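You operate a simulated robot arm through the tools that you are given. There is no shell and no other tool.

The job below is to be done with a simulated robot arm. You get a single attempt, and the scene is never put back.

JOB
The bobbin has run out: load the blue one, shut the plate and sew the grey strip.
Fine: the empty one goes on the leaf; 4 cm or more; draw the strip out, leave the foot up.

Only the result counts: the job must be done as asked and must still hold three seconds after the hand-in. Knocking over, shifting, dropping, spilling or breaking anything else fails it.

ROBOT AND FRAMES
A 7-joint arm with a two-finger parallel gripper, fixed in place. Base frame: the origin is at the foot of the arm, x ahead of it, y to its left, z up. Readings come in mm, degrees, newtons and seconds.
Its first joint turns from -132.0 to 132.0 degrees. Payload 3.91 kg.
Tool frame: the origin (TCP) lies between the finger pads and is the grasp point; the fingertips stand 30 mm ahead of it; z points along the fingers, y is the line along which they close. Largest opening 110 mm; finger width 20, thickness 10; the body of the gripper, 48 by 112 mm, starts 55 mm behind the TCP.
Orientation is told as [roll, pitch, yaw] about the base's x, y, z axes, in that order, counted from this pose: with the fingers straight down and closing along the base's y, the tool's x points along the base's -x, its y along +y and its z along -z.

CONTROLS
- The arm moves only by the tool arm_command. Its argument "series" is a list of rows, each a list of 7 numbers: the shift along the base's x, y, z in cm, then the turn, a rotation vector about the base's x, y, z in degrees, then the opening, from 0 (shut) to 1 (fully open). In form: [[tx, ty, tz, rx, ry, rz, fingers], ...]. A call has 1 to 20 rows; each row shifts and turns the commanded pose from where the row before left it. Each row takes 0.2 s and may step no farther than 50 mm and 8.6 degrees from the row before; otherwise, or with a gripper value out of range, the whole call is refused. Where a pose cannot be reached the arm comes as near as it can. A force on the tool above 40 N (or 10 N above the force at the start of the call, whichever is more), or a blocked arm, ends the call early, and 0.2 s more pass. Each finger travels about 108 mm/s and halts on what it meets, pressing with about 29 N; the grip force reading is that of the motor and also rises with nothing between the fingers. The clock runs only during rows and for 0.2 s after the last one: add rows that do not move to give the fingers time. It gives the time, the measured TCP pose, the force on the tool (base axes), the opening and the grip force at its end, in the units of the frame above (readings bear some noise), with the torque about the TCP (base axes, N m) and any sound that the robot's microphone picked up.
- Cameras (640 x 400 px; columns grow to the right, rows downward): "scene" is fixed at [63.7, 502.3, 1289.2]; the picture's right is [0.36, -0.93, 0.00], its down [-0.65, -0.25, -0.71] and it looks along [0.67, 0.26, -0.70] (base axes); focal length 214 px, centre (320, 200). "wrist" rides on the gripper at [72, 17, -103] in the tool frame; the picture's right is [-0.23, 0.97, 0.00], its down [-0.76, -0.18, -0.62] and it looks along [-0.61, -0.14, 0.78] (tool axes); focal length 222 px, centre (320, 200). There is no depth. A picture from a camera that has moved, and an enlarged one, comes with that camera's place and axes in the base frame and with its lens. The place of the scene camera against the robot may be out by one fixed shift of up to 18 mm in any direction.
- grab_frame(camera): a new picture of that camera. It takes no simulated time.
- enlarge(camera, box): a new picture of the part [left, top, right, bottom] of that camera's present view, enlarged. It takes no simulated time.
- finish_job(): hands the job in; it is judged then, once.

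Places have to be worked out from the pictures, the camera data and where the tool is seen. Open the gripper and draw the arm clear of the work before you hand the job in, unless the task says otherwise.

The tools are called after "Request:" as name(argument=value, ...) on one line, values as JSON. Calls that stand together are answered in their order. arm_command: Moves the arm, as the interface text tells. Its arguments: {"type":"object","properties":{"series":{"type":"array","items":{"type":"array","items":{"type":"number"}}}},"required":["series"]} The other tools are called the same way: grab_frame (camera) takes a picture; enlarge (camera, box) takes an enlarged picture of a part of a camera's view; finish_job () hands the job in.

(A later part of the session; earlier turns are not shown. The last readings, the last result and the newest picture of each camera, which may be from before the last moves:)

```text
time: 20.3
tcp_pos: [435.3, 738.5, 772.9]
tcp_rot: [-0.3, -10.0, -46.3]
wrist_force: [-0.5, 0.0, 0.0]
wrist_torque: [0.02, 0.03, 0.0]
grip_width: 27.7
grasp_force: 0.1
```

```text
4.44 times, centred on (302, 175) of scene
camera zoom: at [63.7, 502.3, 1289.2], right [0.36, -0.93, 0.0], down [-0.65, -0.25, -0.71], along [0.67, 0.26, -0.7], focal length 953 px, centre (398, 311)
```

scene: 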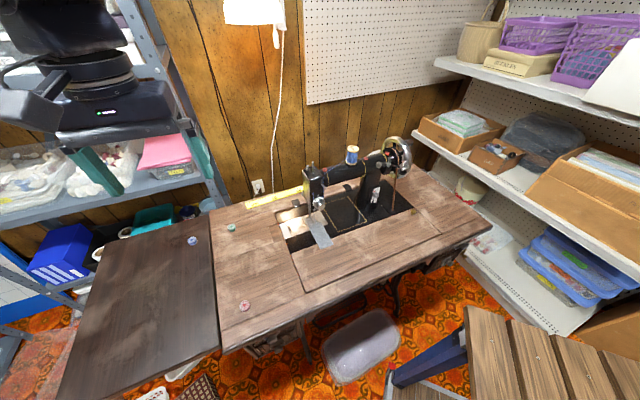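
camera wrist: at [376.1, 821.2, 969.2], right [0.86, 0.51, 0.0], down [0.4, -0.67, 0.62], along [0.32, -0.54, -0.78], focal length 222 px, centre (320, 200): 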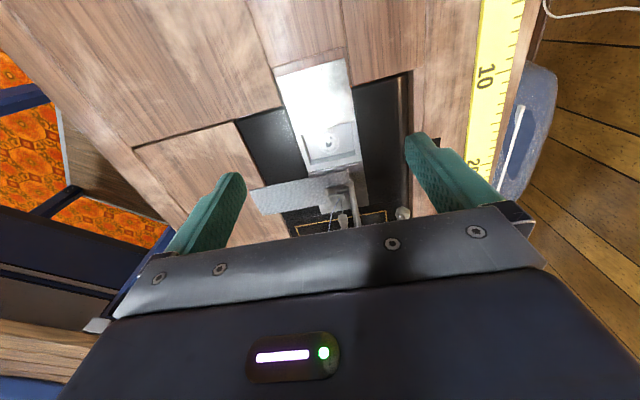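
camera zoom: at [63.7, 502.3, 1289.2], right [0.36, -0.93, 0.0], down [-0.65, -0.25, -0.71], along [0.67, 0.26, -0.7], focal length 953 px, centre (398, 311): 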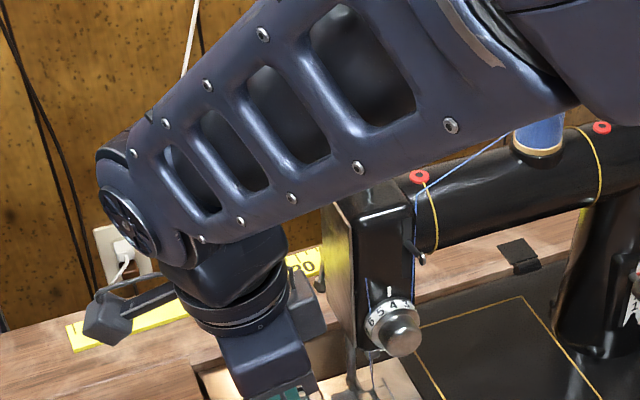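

The front finger has only about half a millimetre to the tray wall. I shift 0.8 mm back, narrow to 27 mm and go down 5 mm.

Request:
arm_command(series=[[0.06, 0.055, 0, 0, 0, 0, 0.245], [0, 0, -0.25, 0, 0, 0, 0.245], [0, 0, -0.25, 0, 0, 0, 0.245], [0, 0, 0, 0, 0, 0, 0.245]])

Request:
enlarge(camera="wrist", box=[270, 100, 390, 190])

```text
time: 21.3
tcp_pos: [436.3, 737.7, 768.1]
tcp_rot: [-0.3, -10.0, -46.3]
wrist_force: [0.2, -0.7, 0.0]
wrist_torque: [-0.01, 0.02, 0.0]
grip_width: 26.9
grasp_force: 0.0
```

```text
4.44 times, centred on (330, 145) of wrist
camera zoom: at [386.4, 813.7, 857.1], right [0.86, 0.51, 0.04], down [0.32, -0.59, 0.75], along [0.4, -0.63, -0.66], focal length 987 px, centre (276, 444)
```

zoom: 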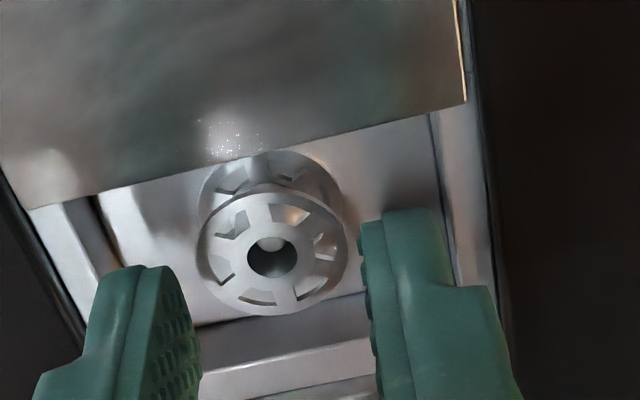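

The fingers now sit slightly too far back, so I shift 0.7 mm forward again and lower 3 mm into the tray.

Request:
arm_command(series=[[-0.05, -0.05, 0, 0, 0, 0, 0.245], [0, 0, -0.15, 0, 0, 0, 0.245], [0, 0, -0.15, 0, 0, 0, 0.245], [0, 0, 0, 0, 0, 0, 0.245]])

Request:
enlarge(camera="wrist", box=[270, 100, 390, 190])

```text
time: 22.3
tcp_pos: [434.7, 736.2, 763.5]
tcp_rot: [-0.2, -10.0, -46.3]
wrist_force: [0.9, 0.3, 0.0]
wrist_torque: [0.02, 0.02, 0.01]
grip_width: 26.8
grasp_force: 0.1
```

```text
4.44 times, centred on (330, 145) of wrist
camera zoom: at [385.8, 811.9, 853.6], right [0.86, 0.51, 0.04], down [0.32, -0.58, 0.75], along [0.4, -0.63, -0.66], focal length 987 px, centre (276, 444)
```

zoom: 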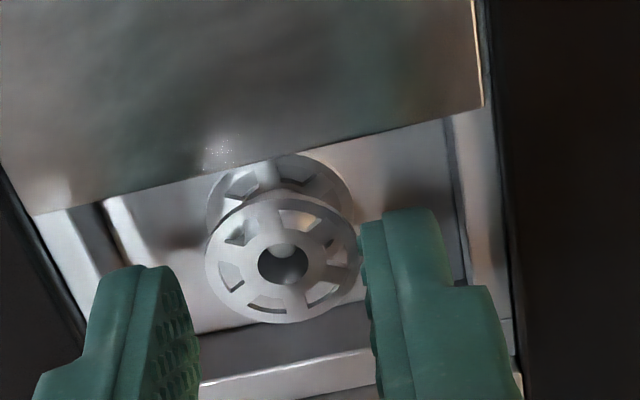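

Both pads straddle the flange evenly. Three millimetres lower.

Request:
arm_command(series=[[0, 0, -0.15, 0, 0, 0, 0.245], [0, 0, -0.15, 0, 0, 0, 0.245], [0, 0, 0, 0, 0, 0, 0.245]])

Request:
enlarge(camera="wrist", box=[270, 100, 390, 190])

```text
time: 23.1
tcp_pos: [435.6, 735.8, 760.1]
tcp_rot: [-0.2, -10.0, -46.4]
wrist_force: [-0.8, 0.6, 0.4]
wrist_torque: [0.01, -0.03, -0.01]
grip_width: 27.1
grasp_force: 0.1
```

```text
4.44 times, centred on (330, 145) of wrist
camera zoom: at [386.0, 811.7, 850.6], right [0.86, 0.51, 0.04], down [0.32, -0.58, 0.75], along [0.4, -0.63, -0.66], focal length 987 px, centre (276, 444)
```

zoom: 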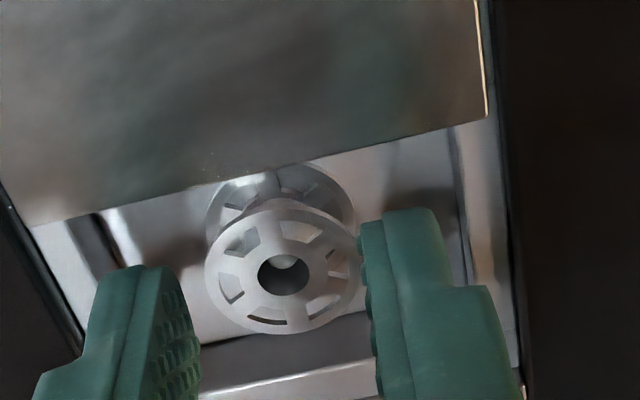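

Still no contact. I go 4 mm deeper so the pads cover most of the bobbin's height.

Request:
arm_command(series=[[0, 0, -0.15, 0, 0, 0, 0.245], [0, 0, -0.15, 0, 0, 0, 0.245], [0, 0, -0.1, 0, 0, 0, 0.245], [0, 0, 0, 0, 0, 0, 0.245]])

Request:
enlarge(camera="wrist", box=[270, 100, 390, 190])

Request:
enlarge(camera="scene", box=[260, 150, 345, 230])

```text
time: 24.1
tcp_pos: [435.4, 737.1, 756.2]
tcp_rot: [-0.2, -10.0, -46.3]
wrist_force: [0.6, -0.1, -0.1]
wrist_torque: [0.02, -0.04, 0.0]
grip_width: 26.9
grasp_force: 0.0
```

```text
4.44 times, centred on (330, 145) of wrist
camera zoom: at [386.3, 812.2, 846.8], right [0.86, 0.51, 0.04], down [0.32, -0.58, 0.75], along [0.4, -0.63, -0.66], focal length 987 px, centre (276, 444)
```

zoom: 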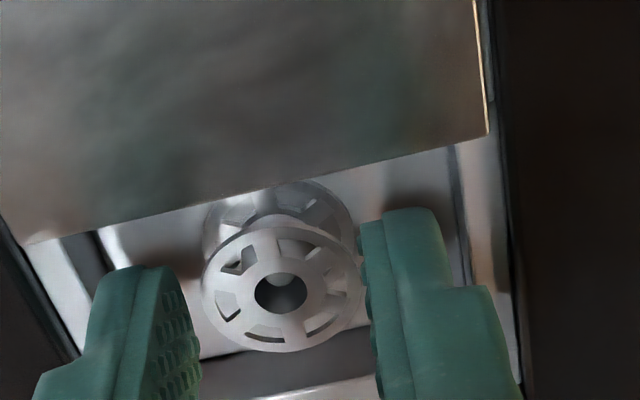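

```text
5.00 times, centred on (302, 190) of scene
camera zoom: at [63.7, 502.3, 1289.2], right [0.36, -0.93, 0.0], down [-0.65, -0.25, -0.71], along [0.67, 0.26, -0.7], focal length 1072 px, centre (408, 250)
```

zoom: 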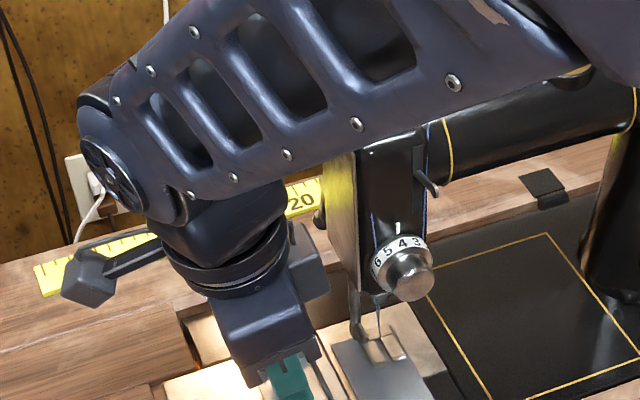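

The pads are alongside the bobbin; I close on it and lift slowly off its peg.

Request:
arm_command(series=[[0, 0, 0, 0, 0, 0, 0.2], [0, 0, 0, 0, 0, 0, 0.15], [0, 0, 0, 0, 0, 0, 0.15]])

```text
time: 24.9
tcp_pos: [435.7, 737.7, 756.9]
tcp_rot: [-0.3, -10.0, -46.3]
wrist_force: [0.4, 0.1, -0.9]
wrist_torque: [-0.02, -0.01, -0.01]
grip_width: 19.2
grasp_force: 29.7
```

It holds at 19 mm with a 30 N grip. I lift straight up 4 cm.

Request:
arm_command(series=[[0, 0, 0.5, 0, 0, 0, 0.15], [0, 0, 0.5, 0, 0, 0, 0.15], [0, 0, 1, 0, 0, 0, 0.15], [0, 0, 2, 0, 0, 0, 0.15], [0, 0, 0, 0, 0, 0, 0.15]])

Request:
enlarge(camera="wrist", box=[270, 100, 390, 190])

Request:
enlarge(camera="scene", box=[260, 150, 345, 230])

```text
time: 26.1
tcp_pos: [434.5, 737.1, 795.8]
tcp_rot: [-0.1, -10.0, -46.3]
wrist_force: [0.2, -0.6, -0.5]
wrist_torque: [0.01, -0.01, -0.04]
grip_width: 18.8
grasp_force: 29.1
```

```text
4.44 times, centred on (330, 145) of wrist
camera zoom: at [385.8, 812.4, 885.7], right [0.86, 0.51, 0.04], down [0.32, -0.58, 0.75], along [0.4, -0.63, -0.66], focal length 987 px, centre (276, 444)
```

zoom: 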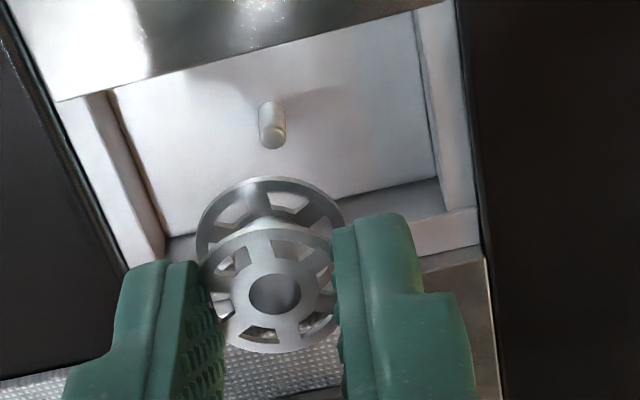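

```text
5.00 times, centred on (302, 190) of scene
camera zoom: at [63.7, 502.3, 1289.2], right [0.36, -0.93, 0.0], down [-0.65, -0.25, -0.71], along [0.67, 0.26, -0.7], focal length 1072 px, centre (408, 250)
```

zoom: 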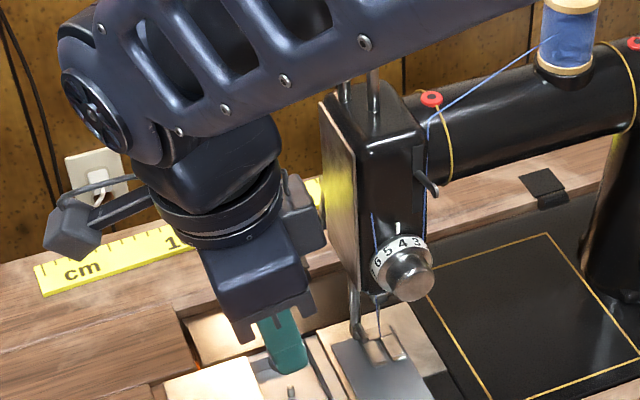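

The empty bobbin is in the grip and the bare peg is visible at about (437.4, 733.9). I rise 6 cm and carry it level over to the leaf near (150, 900), well clear of the blue one.

Request:
arm_command(series=[[0, 0, 3, 0, 0, 0, 0.15], [0, 0, 3, 0, 0, 0, 0.15], [-4.06, 2.33, 0, 0, 0, 0, 0.15], [-4.06, 2.33, 0, 0, 0, 0, 0.15], [-4.06, 2.33, 0, 0, 0, 0, 0.15], [-4.06, 2.33, 0, 0, 0, 0, 0.15], [-4.06, 2.33, 0, 0, 0, 0, 0.15], [-4.06, 2.33, 0, 0, 0, 0, 0.15], [-4.06, 2.33, 0, 0, 0, 0, 0.15], [0, 0, 0, 0, 0, 0, 0.15]])

Request:
grab_frame(camera="wrist")

Request:
grab_frame(camera="scene")

```text
time: 28.3
tcp_pos: [152.5, 898.5, 856.2]
tcp_rot: [-0.3, -10.1, -46.2]
wrist_force: [-0.2, 0.3, -0.1]
wrist_torque: [-0.01, -0.03, 0.02]
grip_width: 19.0
grasp_force: 28.7
```

```text
taken
camera wrist: at [102.2, 973.7, 946.1], right [0.86, 0.51, 0.04], down [0.32, -0.58, 0.75], along [0.4, -0.63, -0.66], focal length 222 px, centre (320, 200)
```

wrist: 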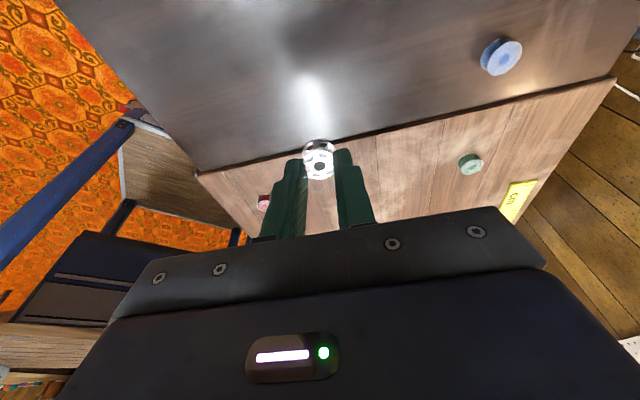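

```text
taken
```

scene: 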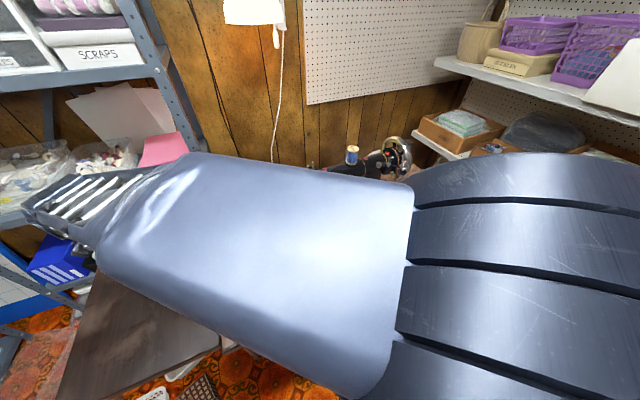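

The leaf lies under the bobbin, about 57 mm past the gap. I lower toward it, then feel for contact.

Request:
arm_command(series=[[0, 0, -4, 0, 0, 0, 0.15], [0, 0, -3, 0, 0, 0, 0.15], [0, 0, -0.8, 0, 0, 0, 0.15], [0, 0, 0, 0, 0, 0, 0.15]])

Request:
enlarge(camera="wrist", box=[250, 80, 410, 200])

```text
time: 29.3
tcp_pos: [150.8, 900.6, 778.4]
tcp_rot: [-0.2, -10.0, -46.3]
wrist_force: [-0.9, -0.6, 0.3]
wrist_torque: [0.03, -0.01, 0.0]
grip_width: 18.8
grasp_force: 28.9
```

```text
3.33 times, centred on (330, 140) of wrist
camera zoom: at [101.0, 976.9, 867.7], right [0.86, 0.51, 0.04], down [0.32, -0.59, 0.75], along [0.4, -0.63, -0.66], focal length 740 px, centre (287, 400)
```

zoom: 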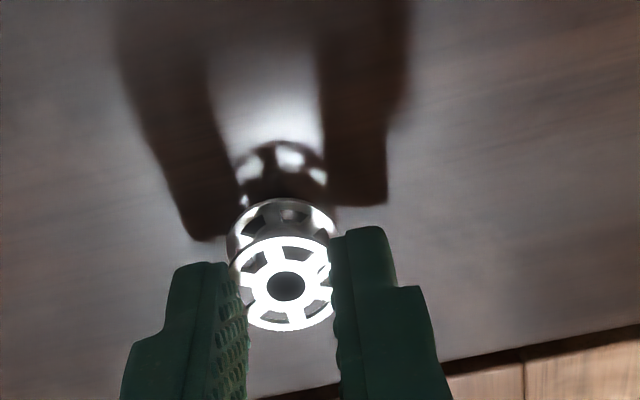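

The shadow shows the bobbin still about a centimetre up. I step down.

Request:
arm_command(series=[[0, 0, -0.3, 0, 0, 0, 0.15], [0, 0, -0.3, 0, 0, 0, 0.15], [0, 0, -0.2, 0, 0, 0, 0.15], [0, 0, 0, 0, 0, 0, 0.15]])

```text
time: 30.3
tcp_pos: [150.5, 901.5, 772.6]
tcp_rot: [-0.1, -9.9, -46.3]
wrist_force: [-1.0, -0.3, 18.8]
wrist_torque: [-0.1, 0.0, -0.01]
grip_width: 19.3
grasp_force: 28.8
```

The bobbin stands on the leaf (19 N). I ease up 1.5 mm and open gently.

Request:
arm_command(series=[[0, 0, 0.15, 0, 0, 0, 0.15], [0, 0, 0, 0, 0, 0, 0.15]])

```text
time: 30.9
tcp_pos: [151.8, 900.8, 771.8]
tcp_rot: [-0.2, -10.0, -46.3]
wrist_force: [-6.0, 2.2, 12.3]
wrist_torque: [0.0, 0.18, 0.0]
grip_width: 19.3
grasp_force: 29.1
```

A 12 N load remains; I ease up once more by 1 mm.

Request:
arm_command(series=[[0, 0, 0.1, 0, 0, 0, 0.15], [0, 0, 0, 0, 0, 0, 0.15]])

Request:
enlarge(camera="wrist", box=[250, 80, 410, 200])

```text
time: 31.5
tcp_pos: [154.3, 899.5, 771.2]
tcp_rot: [-0.2, -10.1, -46.3]
wrist_force: [0.1, -0.7, 2.8]
wrist_torque: [-0.08, 0.01, -0.01]
grip_width: 19.0
grasp_force: 28.8
```

```text
3.33 times, centred on (330, 140) of wrist
camera zoom: at [103.3, 975.1, 861.9], right [0.86, 0.51, 0.04], down [0.32, -0.58, 0.75], along [0.4, -0.63, -0.66], focal length 740 px, centre (287, 400)
```

zoom: 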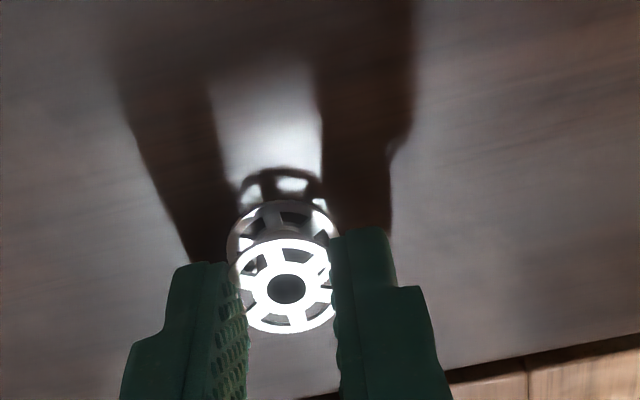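

Nearly unloaded. I open slowly and then lift straight along the tool's axis.

Request:
arm_command(series=[[0, 0, 0, 0, 0, 0, 0.19], [0, 0, 0, 0, 0, 0, 0.24], [0, 0, 0, 0, 0, 0, 0.35], [0, 0, 1, 0, 0, 0, 0.35], [0, 0, 2, 0, 0, 0, 0.4], [0, 0, 4, 0, 0, 0, 0.4], [0, 0, 0, 0, 0, 0, 0.4]])

Request:
grab_frame(camera="wrist")

Request:
enlarge(camera="wrist", box=[250, 60, 410, 180])

```text
time: 33.1
tcp_pos: [148.5, 899.1, 845.8]
tcp_rot: [-0.2, -9.8, -46.3]
wrist_force: [0.6, 0.5, -0.3]
wrist_torque: [-0.03, 0.01, 0.02]
grip_width: 44.1
grasp_force: 0.1
```

```text
taken
camera wrist: at [98.8, 973.2, 934.6], right [0.86, 0.51, 0.04], down [0.32, -0.58, 0.75], along [0.4, -0.63, -0.66], focal length 222 px, centre (320, 200)
```

wrist: 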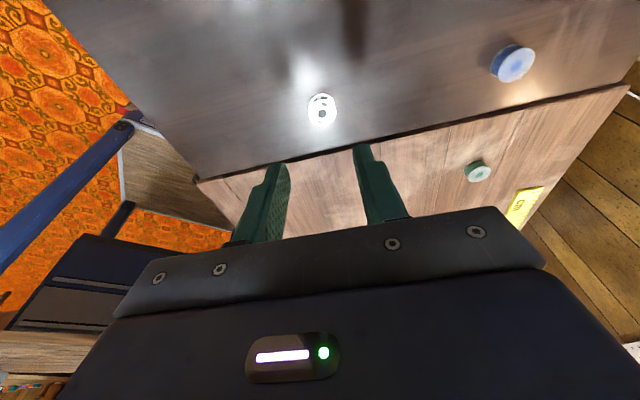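

```text
3.33 times, centred on (330, 120) of wrist
camera zoom: at [98.8, 973.2, 934.6], right [0.86, 0.51, 0.04], down [0.32, -0.58, 0.75], along [0.4, -0.63, -0.66], focal length 740 px, centre (287, 467)
```

zoom: 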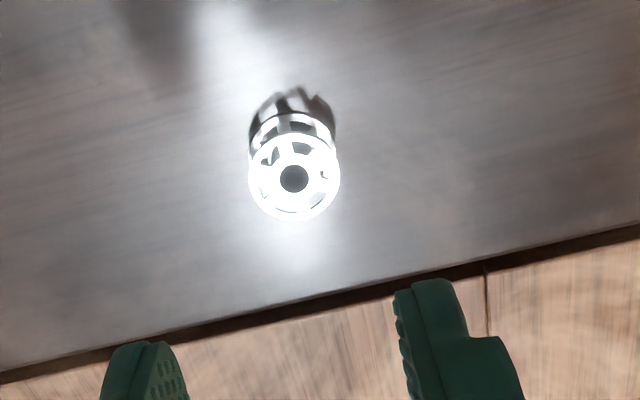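

The empty bobbin stands on the leaf near (156, 893). The blue one at about (267.5, 1003) is 1038 mm out, so I turn the wrist to lean outward over it (yaw +121°) and come nearer for a look.

Request:
arm_command(series=[[0.5, 0.2, 0.3, 0, 0, 8.09, 0.4], [0.5, 0.2, 0.3, 0, 0, 8.09, 0.4], [0.5, 0.2, 0, 0, 0, 8.09, 0.4], [0.5, 0.2, 0, 0, 0, 8.09, 0.4], [0.5, 0.2, 0, 0, 0, 8.09, 0.4], [0.5, 0.2, 0, 0, 0, 8.09, 0.4], [0.5, 0.2, 0, 0, 0, 8.09, 0.4], [0.5, 0.2, 0, 0, 0, 8.09, 0.4], [0.5, 0.2, 0, 0, 0, 8.09, 0.4], [0.5, 0.2, 0, 0, 0, 8.09, 0.4], [0.5, 0.2, 0, 0, 0, 8.09, 0.4], [0.5, 0.2, 0, 0, 0, 8.09, 0.4], [0.5, 0.2, 0, 0, 0, 8.09, 0.4], [0.5, 0.2, 0, 0, 0, 8.09, 0.4], [0.5, 0.2, 0, 0, 0, 8.09, 0.4], [0, 0, 0, 0, 0, 0, 0.4]])

Request:
grab_frame(camera="wrist")

```text
time: 36.5
tcp_pos: [226.0, 929.6, 850.2]
tcp_rot: [-0.2, -10.0, 75.1]
wrist_force: [-0.3, -0.5, -0.6]
wrist_torque: [0.04, 0.0, 0.0]
grip_width: 44.0
grasp_force: 0.1
```

```text
taken
camera wrist: at [187.4, 846.6, 939.2], right [-0.88, 0.47, 0.04], down [0.33, 0.57, 0.75], along [0.33, 0.67, -0.66], focal length 222 px, centre (320, 200)
```

wrist: 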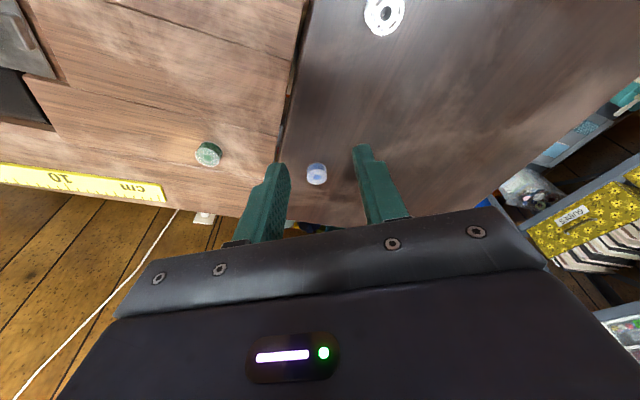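

Blue's top triangulates to (267, 1003, ~742). I lean the tool another 10° outward and move to hover just above it with the fingers at 30 mm.

Request:
arm_command(series=[[0.8, 1.3, 0, 4.83, -1.3, 0, 0.35], [0.8, 1.3, 0, 4.83, -1.3, 0, 0.3], [0.8, 1.3, -1, 0, 0, 0, 0.28], [0.8, 1.3, -2, 0, 0, 0, 0.28], [0.7, 1.3, -1, 0, 0, 0, 0.28], [0, 0, 0, 0, 0, 0, 0.28]])

Request:
grab_frame(camera="wrist")

Request:
enlarge(camera="wrist", box=[250, 80, 410, 200])

Request:
grab_frame(camera="scene")

```text
time: 37.9
tcp_pos: [265.6, 996.2, 809.1]
tcp_rot: [-0.2, -19.9, 75.1]
wrist_force: [0.2, -0.4, -0.7]
wrist_torque: [0.01, -0.03, 0.02]
grip_width: 30.9
grasp_force: 0.1
```

```text
taken
camera wrist: at [222.3, 898.4, 882.9], right [-0.89, 0.46, 0.07], down [0.3, 0.44, 0.85], along [0.35, 0.77, -0.53], focal length 222 px, centre (320, 200)
```

wrist: 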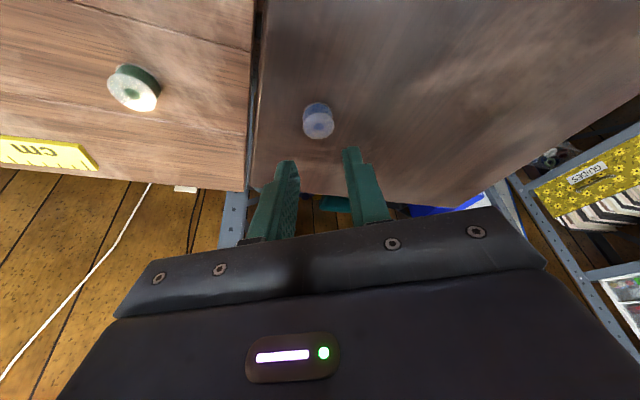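

```text
3.33 times, centred on (330, 140) of wrist
camera zoom: at [222.3, 898.4, 882.9], right [-0.89, 0.46, 0.07], down [0.3, 0.44, 0.85], along [0.35, 0.77, -0.53], focal length 740 px, centre (287, 400)
```

zoom: 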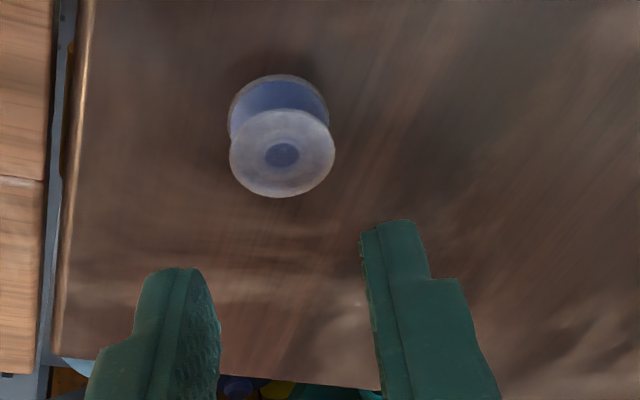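

```text
taken
```

scene: 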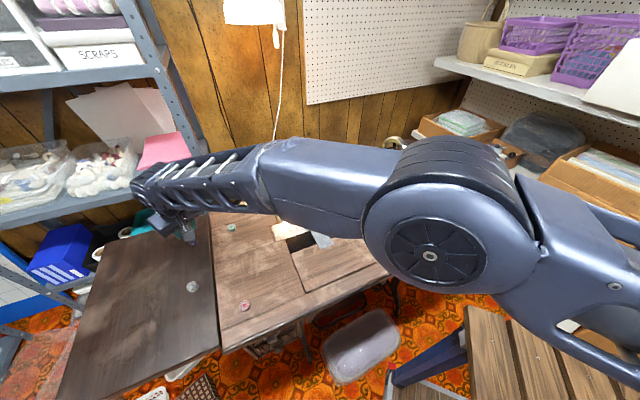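

Reach is fine and the fingers line up laterally. I correct 2 mm inward and lower to about z=772.

Request:
arm_command(series=[[-0.13, -0.13, -1.5, 0, 0, 0, 0.28], [0, 0, -1.3, 0, 0, 0, 0.28], [0, 0, -0.7, 0, 0, 0, 0.28], [0, 0, 0, 0, 0, 0, 0.28]])

Request:
enlarge(camera="wrist", box=[250, 80, 410, 200])

```text
time: 38.9
tcp_pos: [263.8, 993.0, 774.4]
tcp_rot: [-0.3, -20.1, 75.1]
wrist_force: [-0.2, 0.2, -0.7]
wrist_torque: [0.01, -0.01, 0.02]
grip_width: 30.8
grasp_force: 0.0
```

```text
3.33 times, centred on (330, 140) of wrist
camera zoom: at [219.6, 896.4, 847.1], right [-0.89, 0.46, 0.07], down [0.3, 0.44, 0.85], along [0.35, 0.77, -0.53], focal length 740 px, centre (287, 400)
```

zoom: 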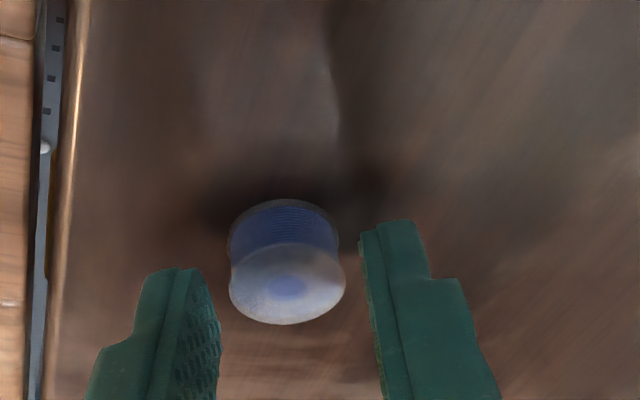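

The bobbin sits between the pads just below tip level. I lower another 6 mm, watching for contact with the leaf.

Request:
arm_command(series=[[0.03, 0.0, -0.2, 0, 0, 0, 0.28], [0, 0, -0.2, 0, 0, 0, 0.28], [0, 0, -0.2, 0, 0, 0, 0.28], [0, 0, 0, 0, 0, 0, 0.28]])

Request:
enlarge(camera="wrist", box=[250, 80, 410, 200])

```text
time: 39.9
tcp_pos: [262.9, 992.9, 768.3]
tcp_rot: [-0.2, -20.0, 75.0]
wrist_force: [-0.2, -0.2, -0.5]
wrist_torque: [0.03, 0.02, 0.01]
grip_width: 30.6
grasp_force: 0.1
```

```text
3.33 times, centred on (330, 140) of wrist
camera zoom: at [220.1, 897.3, 841.0], right [-0.89, 0.46, 0.07], down [0.3, 0.44, 0.85], along [0.35, 0.77, -0.53], focal length 740 px, centre (287, 400)
```

zoom: 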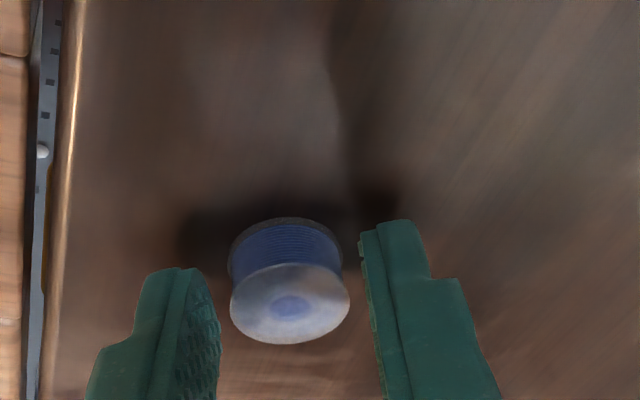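

A little more overlap is wanted: two millimetres lower, then close.

Request:
arm_command(series=[[0, 0, -0.1, 0, 0, 0, 0.28], [0, 0, -0.15, 0, 0, 0, 0.28], [0, 0, 0, 0, 0, 0, 0.28]])

```text
time: 40.7
tcp_pos: [265.1, 994.7, 765.9]
tcp_rot: [-0.2, -20.1, 75.1]
wrist_force: [-0.4, -0.7, 4.5]
wrist_torque: [-0.03, -0.09, 0.02]
grip_width: 30.7
grasp_force: 0.0
```

The tips just touch the leaf (leaf z≈734). I rise 1.5 mm and close on the blue bobbin.

Request:
arm_command(series=[[0, 0, 0.15, 0, 0, 0, 0.28], [0, 0, 0, 0, 0, 0, 0.22], [0, 0, 0, 0, 0, 0, 0.15], [0, 0, 0, 0, 0, 0, 0.15], [0, 0, 0, 0, 0, 0, 0.15]])

Request:
enlarge(camera="wrist", box=[250, 80, 410, 200])

```text
time: 41.9
tcp_pos: [264.3, 994.6, 767.2]
tcp_rot: [-0.2, -20.1, 75.1]
wrist_force: [0.9, 0.2, 3.6]
wrist_torque: [-0.02, -0.11, -0.03]
grip_width: 20.6
grasp_force: 29.2
```

```text
3.33 times, centred on (330, 140) of wrist
camera zoom: at [220.7, 897.2, 839.2], right [-0.89, 0.46, 0.07], down [0.3, 0.44, 0.85], along [0.35, 0.77, -0.53], focal length 740 px, centre (287, 400)
```

zoom: 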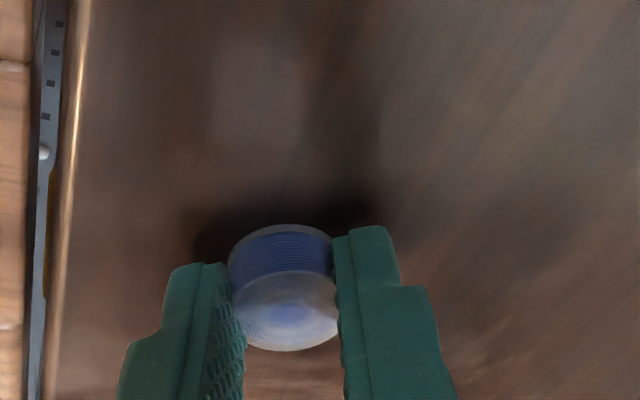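

Blue is held at 20.6 mm. I lift it 9 cm and check the grip before carrying.

Request:
arm_command(series=[[0, 0, 0.5, 0, 0, 0, 0.15], [0, 0, 1.5, 0, 0, 0, 0.15], [0, 0, 3, 0, 0, 0, 0.15], [0, 0, 4, 0, 0, 0, 0.15], [0, 0, 0, 0, 0, 0, 0.15]])

Request:
enlarge(camera="wrist", box=[250, 80, 410, 200])

```text
time: 43.1
tcp_pos: [264.8, 994.4, 857.4]
tcp_rot: [-0.3, -20.0, 75.0]
wrist_force: [0.5, 0.9, 0.4]
wrist_torque: [-0.02, 0.01, -0.02]
grip_width: 20.3
grasp_force: 28.7
```

```text
3.33 times, centred on (330, 140) of wrist
camera zoom: at [222.3, 898.1, 929.9], right [-0.89, 0.46, 0.07], down [0.3, 0.44, 0.85], along [0.35, 0.77, -0.53], focal length 740 px, centre (287, 400)
```

zoom: 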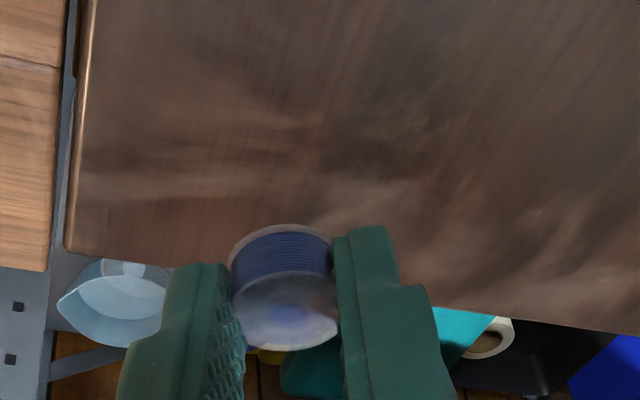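

Firmly held. I carry it toward the machine while turning the yaw back by 121°, staying at z≈857.

Request:
arm_command(series=[[0.98, -1.56, 0, 0, 0, -8.09, 0.15], [0.98, -1.56, 0, 0, 0, -8.09, 0.15], [0.98, -1.56, 0, 0, 0, -8.09, 0.15], [0.98, -1.56, 0, 0, 0, -8.09, 0.15], [0.98, -1.56, 0, 0, 0, -8.09, 0.15], [0.98, -1.56, 0, 0, 0, -8.09, 0.15], [0.98, -1.56, 0, 0, 0, -8.09, 0.15], [0.98, -1.56, 0, 0, 0, -8.09, 0.15], [0.98, -1.56, 0, 0, 0, -8.09, 0.15], [0.98, -1.56, 0, 0, 0, -8.09, 0.15], [0.98, -1.56, 0, 0, 0, -8.09, 0.15], [0.98, -1.56, 0, 0, 0, -8.09, 0.15], [0.98, -1.56, 0, 0, 0, -8.09, 0.15], [0.98, -1.56, 0, 0, 0, -8.09, 0.15], [0.98, -1.56, 0, 0, 0, -8.09, 0.15], [0, 0, 0, 0, 0, 0, 0.15]])

Request:
grab_frame(camera="wrist")

Request:
enlarge(camera="wrist", box=[250, 80, 410, 200])

Request:
enlarge(camera="scene", box=[260, 130, 345, 220])

```text
time: 46.5
tcp_pos: [413.1, 760.9, 857.2]
tcp_rot: [-0.2, -20.0, -46.4]
wrist_force: [-0.1, -0.5, -1.2]
wrist_torque: [0.0, -0.02, -0.04]
grip_width: 20.1
grasp_force: 29.3
```

```text
taken
camera wrist: at [353.6, 846.1, 930.5], right [0.85, 0.52, 0.08], down [0.22, -0.48, 0.85], along [0.47, -0.71, -0.53], focal length 222 px, centre (320, 200)
```

wrist: 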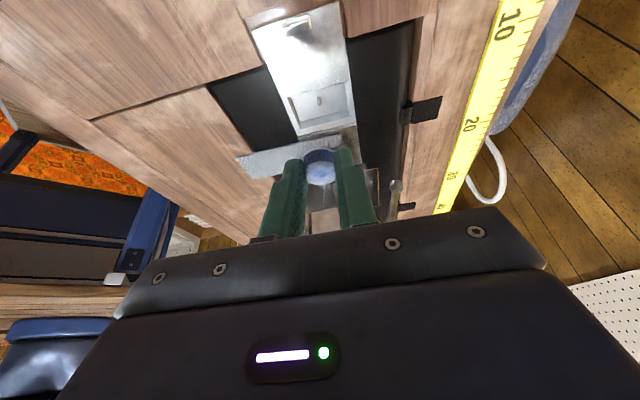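

```text
3.33 times, centred on (330, 140) of wrist
camera zoom: at [353.6, 846.1, 930.5], right [0.85, 0.52, 0.08], down [0.22, -0.48, 0.85], along [0.47, -0.71, -0.53], focal length 740 px, centre (287, 400)
```

zoom: 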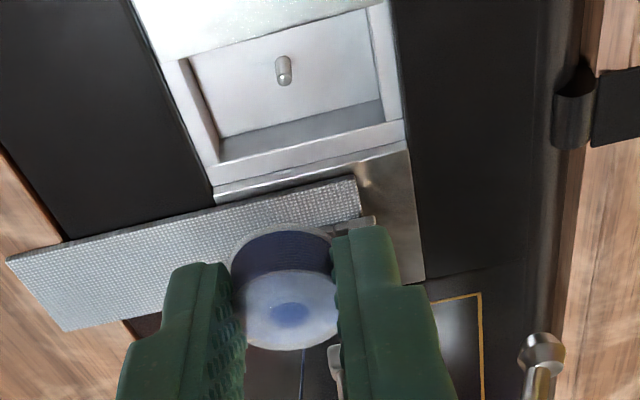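

```text
4.44 times, centred on (302, 175) of scene
camera zoom: at [63.7, 502.3, 1289.2], right [0.36, -0.93, 0.0], down [-0.65, -0.25, -0.71], along [0.67, 0.26, -0.7], focal length 953 px, centre (398, 311)
```

zoom: 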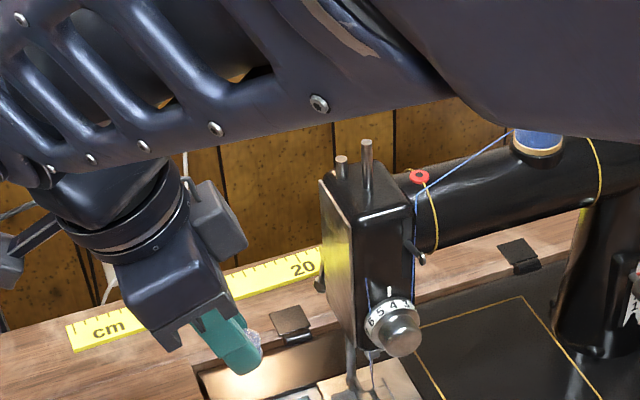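

The peg is at about (437, 733.8) and the bobbin's centre sits about 9 mm ahead of the TCP. I move to put the bobbin above the peg, at z≈795.

Request:
arm_command(series=[[0.6, -0.65, -1, 0, 0, 0, 0.15], [0.6, -0.65, -2, 0, 0, 0, 0.15], [0.67, -0.7, -2, 0, 0, 0, 0.15], [0, 0, -1.2, 0, 0, 0, 0.15], [0, 0, 0, 0, 0, 0, 0.15]])

Request:
enlarge(camera="wrist", box=[250, 80, 410, 200])

Request:
enlarge(camera="scene", box=[270, 160, 345, 230])

```text
time: 47.7
tcp_pos: [430.8, 740.3, 796.8]
tcp_rot: [-0.2, -20.0, -46.3]
wrist_force: [0.2, -0.1, -0.5]
wrist_torque: [0.02, -0.01, 0.0]
grip_width: 20.1
grasp_force: 28.5
```

```text
3.33 times, centred on (330, 140) of wrist
camera zoom: at [372.1, 826.6, 869.0], right [0.85, 0.52, 0.07], down [0.22, -0.48, 0.85], along [0.47, -0.71, -0.53], focal length 740 px, centre (287, 400)
```

zoom: 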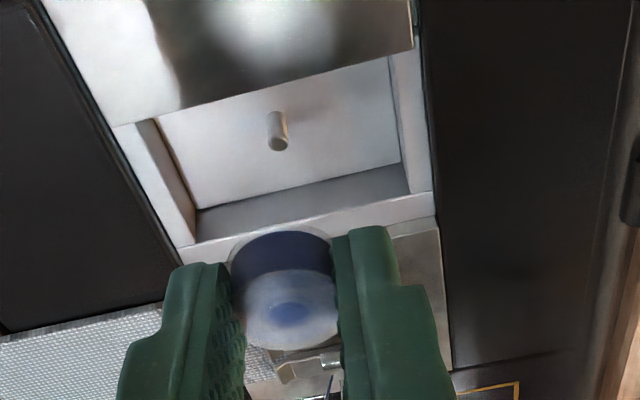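

```text
5.71 times, centred on (308, 195) of scene
camera zoom: at [63.7, 502.3, 1289.2], right [0.36, -0.93, 0.0], down [-0.65, -0.25, -0.71], along [0.67, 0.26, -0.7], focal length 1226 px, centre (391, 229)
```

zoom: 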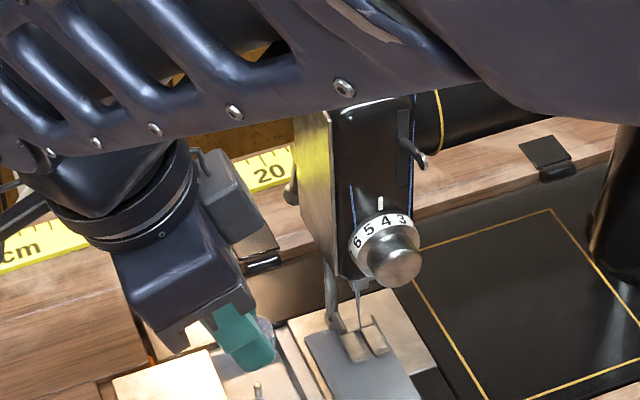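

The bobbin is within about a millimetre of the peg's axis. I nudge 0.5 mm and descend to just above the peg.

Request:
arm_command(series=[[0.02, 0.05, -1.2, 0, 0, 0, 0.15], [0, 0, -1.0, 0, 0, 0, 0.15], [0, 0, -0.6, 0, 0, 0, 0.15], [0, 0, 0, 0, 0, 0, 0.15]])

Request:
enlarge(camera="wrist", box=[250, 80, 410, 200])

Request:
enlarge(camera="scene", box=[280, 190, 330, 230])

```text
time: 48.7
tcp_pos: [429.7, 741.7, 766.7]
tcp_rot: [-0.2, -20.1, -46.3]
wrist_force: [-0.4, -0.3, -0.7]
wrist_torque: [-0.02, -0.02, 0.0]
grip_width: 19.9
grasp_force: 28.9
```

```text
3.33 times, centred on (330, 140) of wrist
camera zoom: at [370.9, 826.7, 840.3], right [0.85, 0.52, 0.07], down [0.22, -0.48, 0.85], along [0.48, -0.71, -0.53], focal length 740 px, centre (287, 400)
```

zoom: 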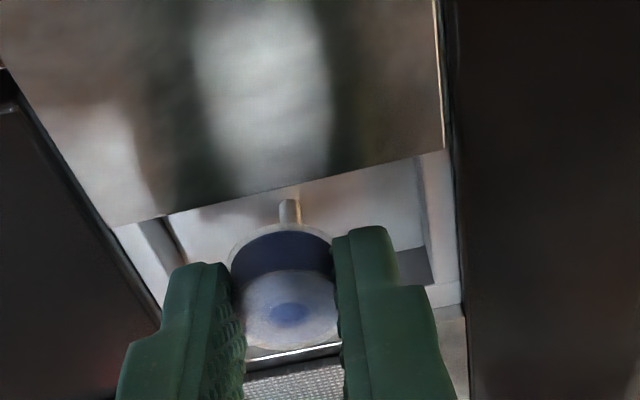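

```text
10.00 times, centred on (305, 210) of scene
camera zoom: at [63.7, 502.3, 1289.2], right [0.36, -0.93, 0.0], down [-0.65, -0.25, -0.71], along [0.67, 0.26, -0.7], focal length 2145 px, centre (470, 100)
```

zoom: 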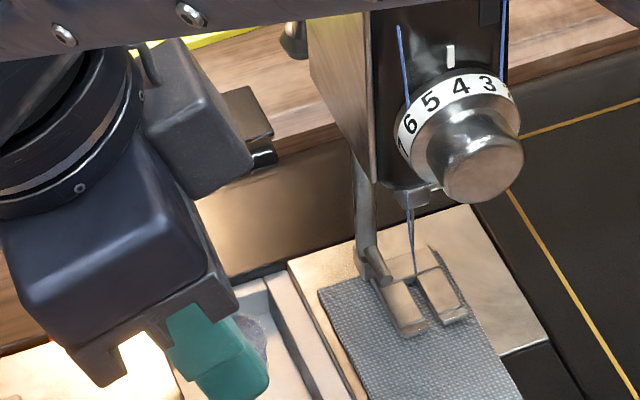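

The peg's base shows just behind the bobbin, about 1 mm to the back of its axis. I shift by that and feel downward.

Request:
arm_command(series=[[0.015, 0.085, 0, 0, 0, 0, 0.15], [0, 0, -0.15, 0, 0, 0, 0.15], [0, 0, -0.15, 0, 0, 0, 0.15], [0, 0, -0.1, 0, 0, 0, 0.15], [0, 0, 0, 0, 0, 0, 0.15]])

```text
time: 49.9
tcp_pos: [431.4, 742.1, 764.6]
tcp_rot: [-0.3, -19.9, -46.3]
wrist_force: [0.7, -0.6, 0.3]
wrist_torque: [0.05, -0.01, 0.01]
grip_width: 20.4
grasp_force: 28.8
```

No contact yet. I continue down 3 mm.

Request:
arm_command(series=[[0, 0, -0.1, 0, 0, 0, 0.15], [0, 0, -0.1, 0, 0, 0, 0.15], [0, 0, -0.1, 0, 0, 0, 0.15], [0, 0, 0, 0, 0, 0, 0.15]])

Request:
enlarge(camera="wrist", box=[270, 100, 390, 190])

```text
time: 50.9
tcp_pos: [432.3, 740.4, 760.3]
tcp_rot: [-0.2, -20.0, -46.4]
wrist_force: [-0.5, -0.5, -0.3]
wrist_torque: [0.02, -0.01, 0.0]
grip_width: 20.3
grasp_force: 29.0
```

```text
4.44 times, centred on (330, 145) of wrist
camera zoom: at [371.9, 826.5, 833.4], right [0.85, 0.52, 0.07], down [0.22, -0.48, 0.85], along [0.48, -0.71, -0.53], focal length 987 px, centre (276, 444)
```

zoom: 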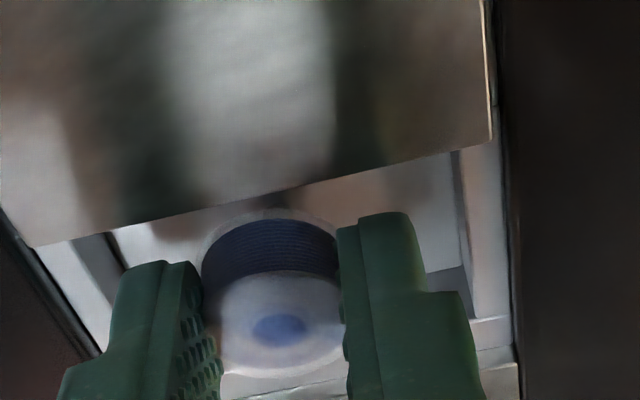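

Still free at bottom z≈728, so the peg may already be inside the hole. I continue down.

Request:
arm_command(series=[[0, 0, -0.1, 0, 0, 0, 0.15], [0, 0, -0.1, 0, 0, 0, 0.15], [0, 0, -0.1, 0, 0, 0, 0.15], [0, 0, 0, 0, 0, 0, 0.15]])

```text
time: 51.9
tcp_pos: [431.8, 741.6, 759.4]
tcp_rot: [-0.1, -20.0, -46.3]
wrist_force: [0.9, -0.3, -0.3]
wrist_torque: [0.01, -0.03, 0.03]
grip_width: 20.2
grasp_force: 28.8
```

Free still; three more millimetres.

Request:
arm_command(series=[[0, 0, -0.1, 0, 0, 0, 0.15], [0, 0, -0.1, 0, 0, 0, 0.15], [0, 0, -0.1, 0, 0, 0, 0.15], [0, 0, 0, 0, 0, 0, 0.15]])

Request:
enlarge(camera="wrist", box=[270, 100, 390, 190])

Request:
enlarge(camera="scene", box=[280, 190, 330, 230])

```text
time: 52.9
tcp_pos: [430.9, 741.5, 754.0]
tcp_rot: [-0.1, -20.0, -46.3]
wrist_force: [1.2, 0.9, -0.3]
wrist_torque: [0.0, -0.02, -0.02]
grip_width: 20.0
grasp_force: 29.0
```

```text
4.44 times, centred on (330, 145) of wrist
camera zoom: at [371.6, 827.2, 826.9], right [0.85, 0.52, 0.07], down [0.22, -0.48, 0.85], along [0.47, -0.71, -0.53], focal length 987 px, centre (276, 444)
```

zoom: 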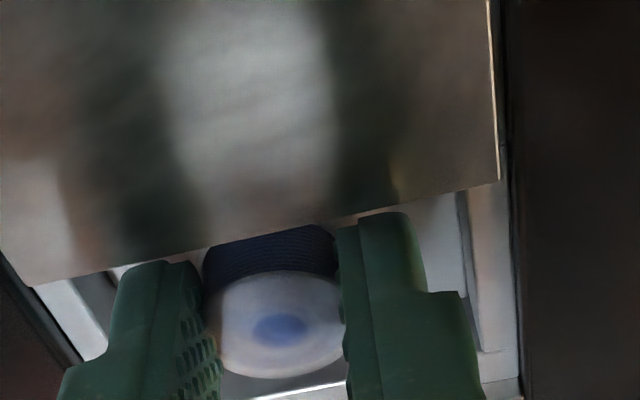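

```text
10.00 times, centred on (305, 210) of scene
camera zoom: at [63.7, 502.3, 1289.2], right [0.36, -0.93, 0.0], down [-0.65, -0.25, -0.71], along [0.67, 0.26, -0.7], focal length 2145 px, centre (470, 100)
```

zoom: 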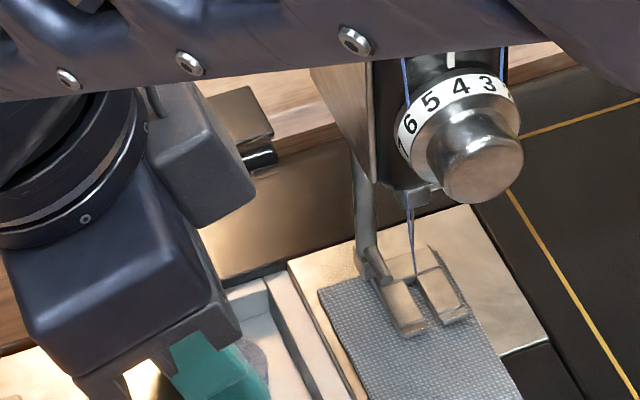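

It goes down freely over the peg. I continue to seating contact.

Request:
arm_command(series=[[0, 0, -0.1, 0, 0, 0, 0.15], [0, 0, -0.1, 0, 0, 0, 0.15], [0, 0, 0, 0, 0, 0, 0.15]])

```text
time: 53.7
tcp_pos: [430.6, 740.8, 752.6]
tcp_rot: [-0.2, -20.0, -46.3]
wrist_force: [1.1, 0.7, 0.2]
wrist_torque: [0.01, -0.04, 0.02]
grip_width: 20.2
grasp_force: 29.2
```

Another 2 mm, still unloaded.

Request:
arm_command(series=[[0, 0, -0.1, 0, 0, 0, 0.15], [0, 0, -0.1, 0, 0, 0, 0.15], [0, 0, 0, 0, 0, 0, 0.15]])

```text
time: 54.5
tcp_pos: [431.3, 741.2, 752.4]
tcp_rot: [-0.2, -19.9, -46.3]
wrist_force: [3.0, -0.5, 5.4]
wrist_torque: [-0.01, -0.16, 0.01]
grip_width: 20.1
grasp_force: 29.4
```

Contact of 5 N exactly at the expected seat height, so the bobbin is down on the tray floor over the peg. I open to 28 mm and withdraw upward.

Request:
arm_command(series=[[0, 0, 0.05, 0, 0, 0, 0.19], [0, 0, 0, 0, 0, 0, 0.22], [0, 0, 0, 0, 0, 0, 0.25], [0, 0, 0, 0, 0, 0, 0.25], [0, 0, 0.5, 0, 0, 0, 0.25], [0, 0, 1, 0, 0, 0, 0.25], [0, 0, 2, 0, 0, 0, 0.25], [-0.35, 0.36, 3, 0, 0, 0, 0.25], [0, 0, 0, 0, 0, 0, 0.25]])

Request:
enlarge(camera="wrist", box=[250, 60, 410, 180])

Request:
enlarge(camera="scene", box=[270, 180, 330, 230])

```text
time: 56.5
tcp_pos: [426.9, 744.7, 815.0]
tcp_rot: [-0.3, -20.0, -46.3]
wrist_force: [-0.2, -0.2, 0.6]
wrist_torque: [-0.01, 0.02, -0.03]
grip_width: 27.5
grasp_force: 0.0
```

```text
3.33 times, centred on (330, 120) of wrist
camera zoom: at [367.1, 831.5, 887.7], right [0.85, 0.52, 0.07], down [0.22, -0.48, 0.85], along [0.48, -0.71, -0.53], focal length 740 px, centre (287, 467)
```

zoom: 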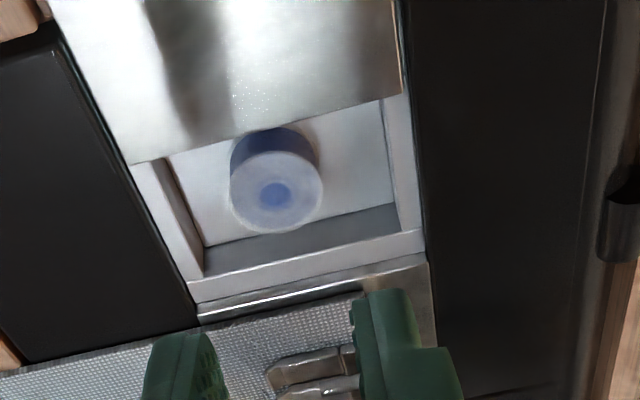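

```text
8.00 times, centred on (300, 205) of scene
camera zoom: at [63.7, 502.3, 1289.2], right [0.36, -0.93, 0.0], down [-0.65, -0.25, -0.71], along [0.67, 0.26, -0.7], focal length 1716 px, centre (480, 160)
```

zoom: 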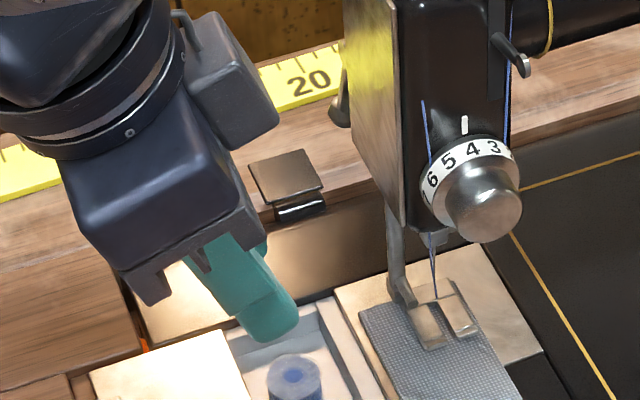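

The blue bobbin sits concentric with the peg (top at (437, 733.7)). Now I straighten the tool and return over the plate's rib, at about (386.3, 788.2).

Request:
arm_command(series=[[-1.0, 1.1, 0, 4.83, 4.6, 0, 0.35], [-1.0, 1.1, 0, 4.83, 4.6, 0, 0.35], [-1.0, 1.1, 0, 4.82, 4.6, 0, 0.35], [-1.06, 1.05, 0, 0, 0, 0, 0.35], [0, 0, -1.0, 0, 0, 0, 0.35], [0, 0, 0, 0, 0, 0, 0.35]])

Request:
enlarge(camera="wrist", box=[250, 80, 410, 200])

```text
time: 57.9
tcp_pos: [386.2, 787.8, 806.5]
tcp_rot: [-0.2, -0.1, -46.3]
wrist_force: [1.0, -1.3, -0.5]
wrist_torque: [0.02, -0.01, 0.0]
grip_width: 38.5
grasp_force: 0.1
```

```text
3.33 times, centred on (330, 140) of wrist
camera zoom: at [347.8, 849.7, 909.9], right [0.86, 0.51, 0.0], down [0.4, -0.67, 0.62], along [0.32, -0.54, -0.78], focal length 740 px, centre (287, 400)
```

zoom: 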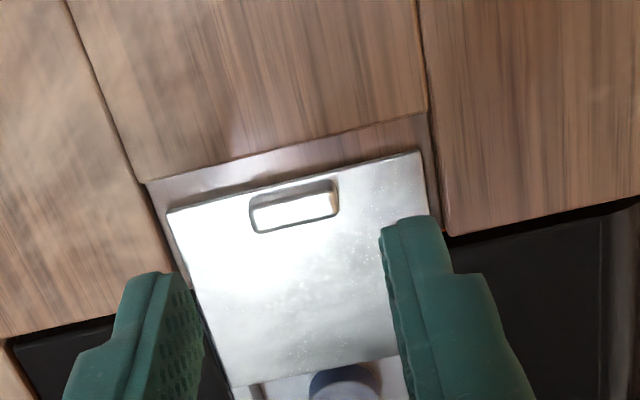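

The rib is right beneath the fingers at about (386.4, 787.2). I lower to the earlier grip height and close.

Request:
arm_command(series=[[0, 0, -1.5, 0, 0, 0, 0.35], [0, 0, -1.5, 0, 0, 0, 0.35], [0, 0, -0.5, 0, 0, 0, 0.35], [0, 0, -0.4, 0, 0, 0, 0.35], [0, 0, 0, 0, 0, 0, 0.35]])

```text
time: 59.1
tcp_pos: [386.0, 786.5, 767.7]
tcp_rot: [-0.2, 0.0, -46.2]
wrist_force: [-0.1, 0.3, -0.1]
wrist_torque: [0.01, 0.0, -0.02]
grip_width: 38.4
grasp_force: 0.1
```

No contact with the plate surface; I close on the rib.

Request:
arm_command(series=[[0, 0, 0, 0, 0, 0, 0.25], [0, 0, 0, 0, 0, 0, 0.15], [0, 0, 0, 0, 0, 0, 0.15], [0, 0, 0, 0, 0, 0, 0.15]])

Request:
enlarge(camera="wrist", box=[250, 80, 410, 200])

```text
time: 60.1
tcp_pos: [386.4, 786.9, 767.7]
tcp_rot: [-0.1, -0.1, -46.3]
wrist_force: [6.0, 7.1, -1.9]
wrist_torque: [0.31, -0.26, 0.35]
grip_width: 21.5
grasp_force: 44.6
```

```text
3.33 times, centred on (330, 140) of wrist
camera zoom: at [348.6, 850.1, 871.0], right [0.86, 0.51, 0.0], down [0.4, -0.67, 0.62], along [0.32, -0.54, -0.78], focal length 740 px, centre (287, 400)
```

zoom: 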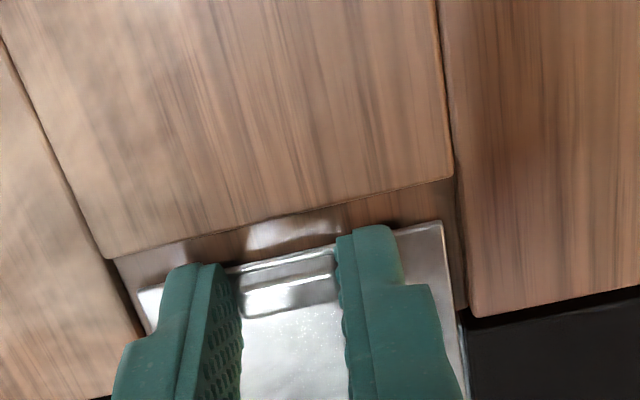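

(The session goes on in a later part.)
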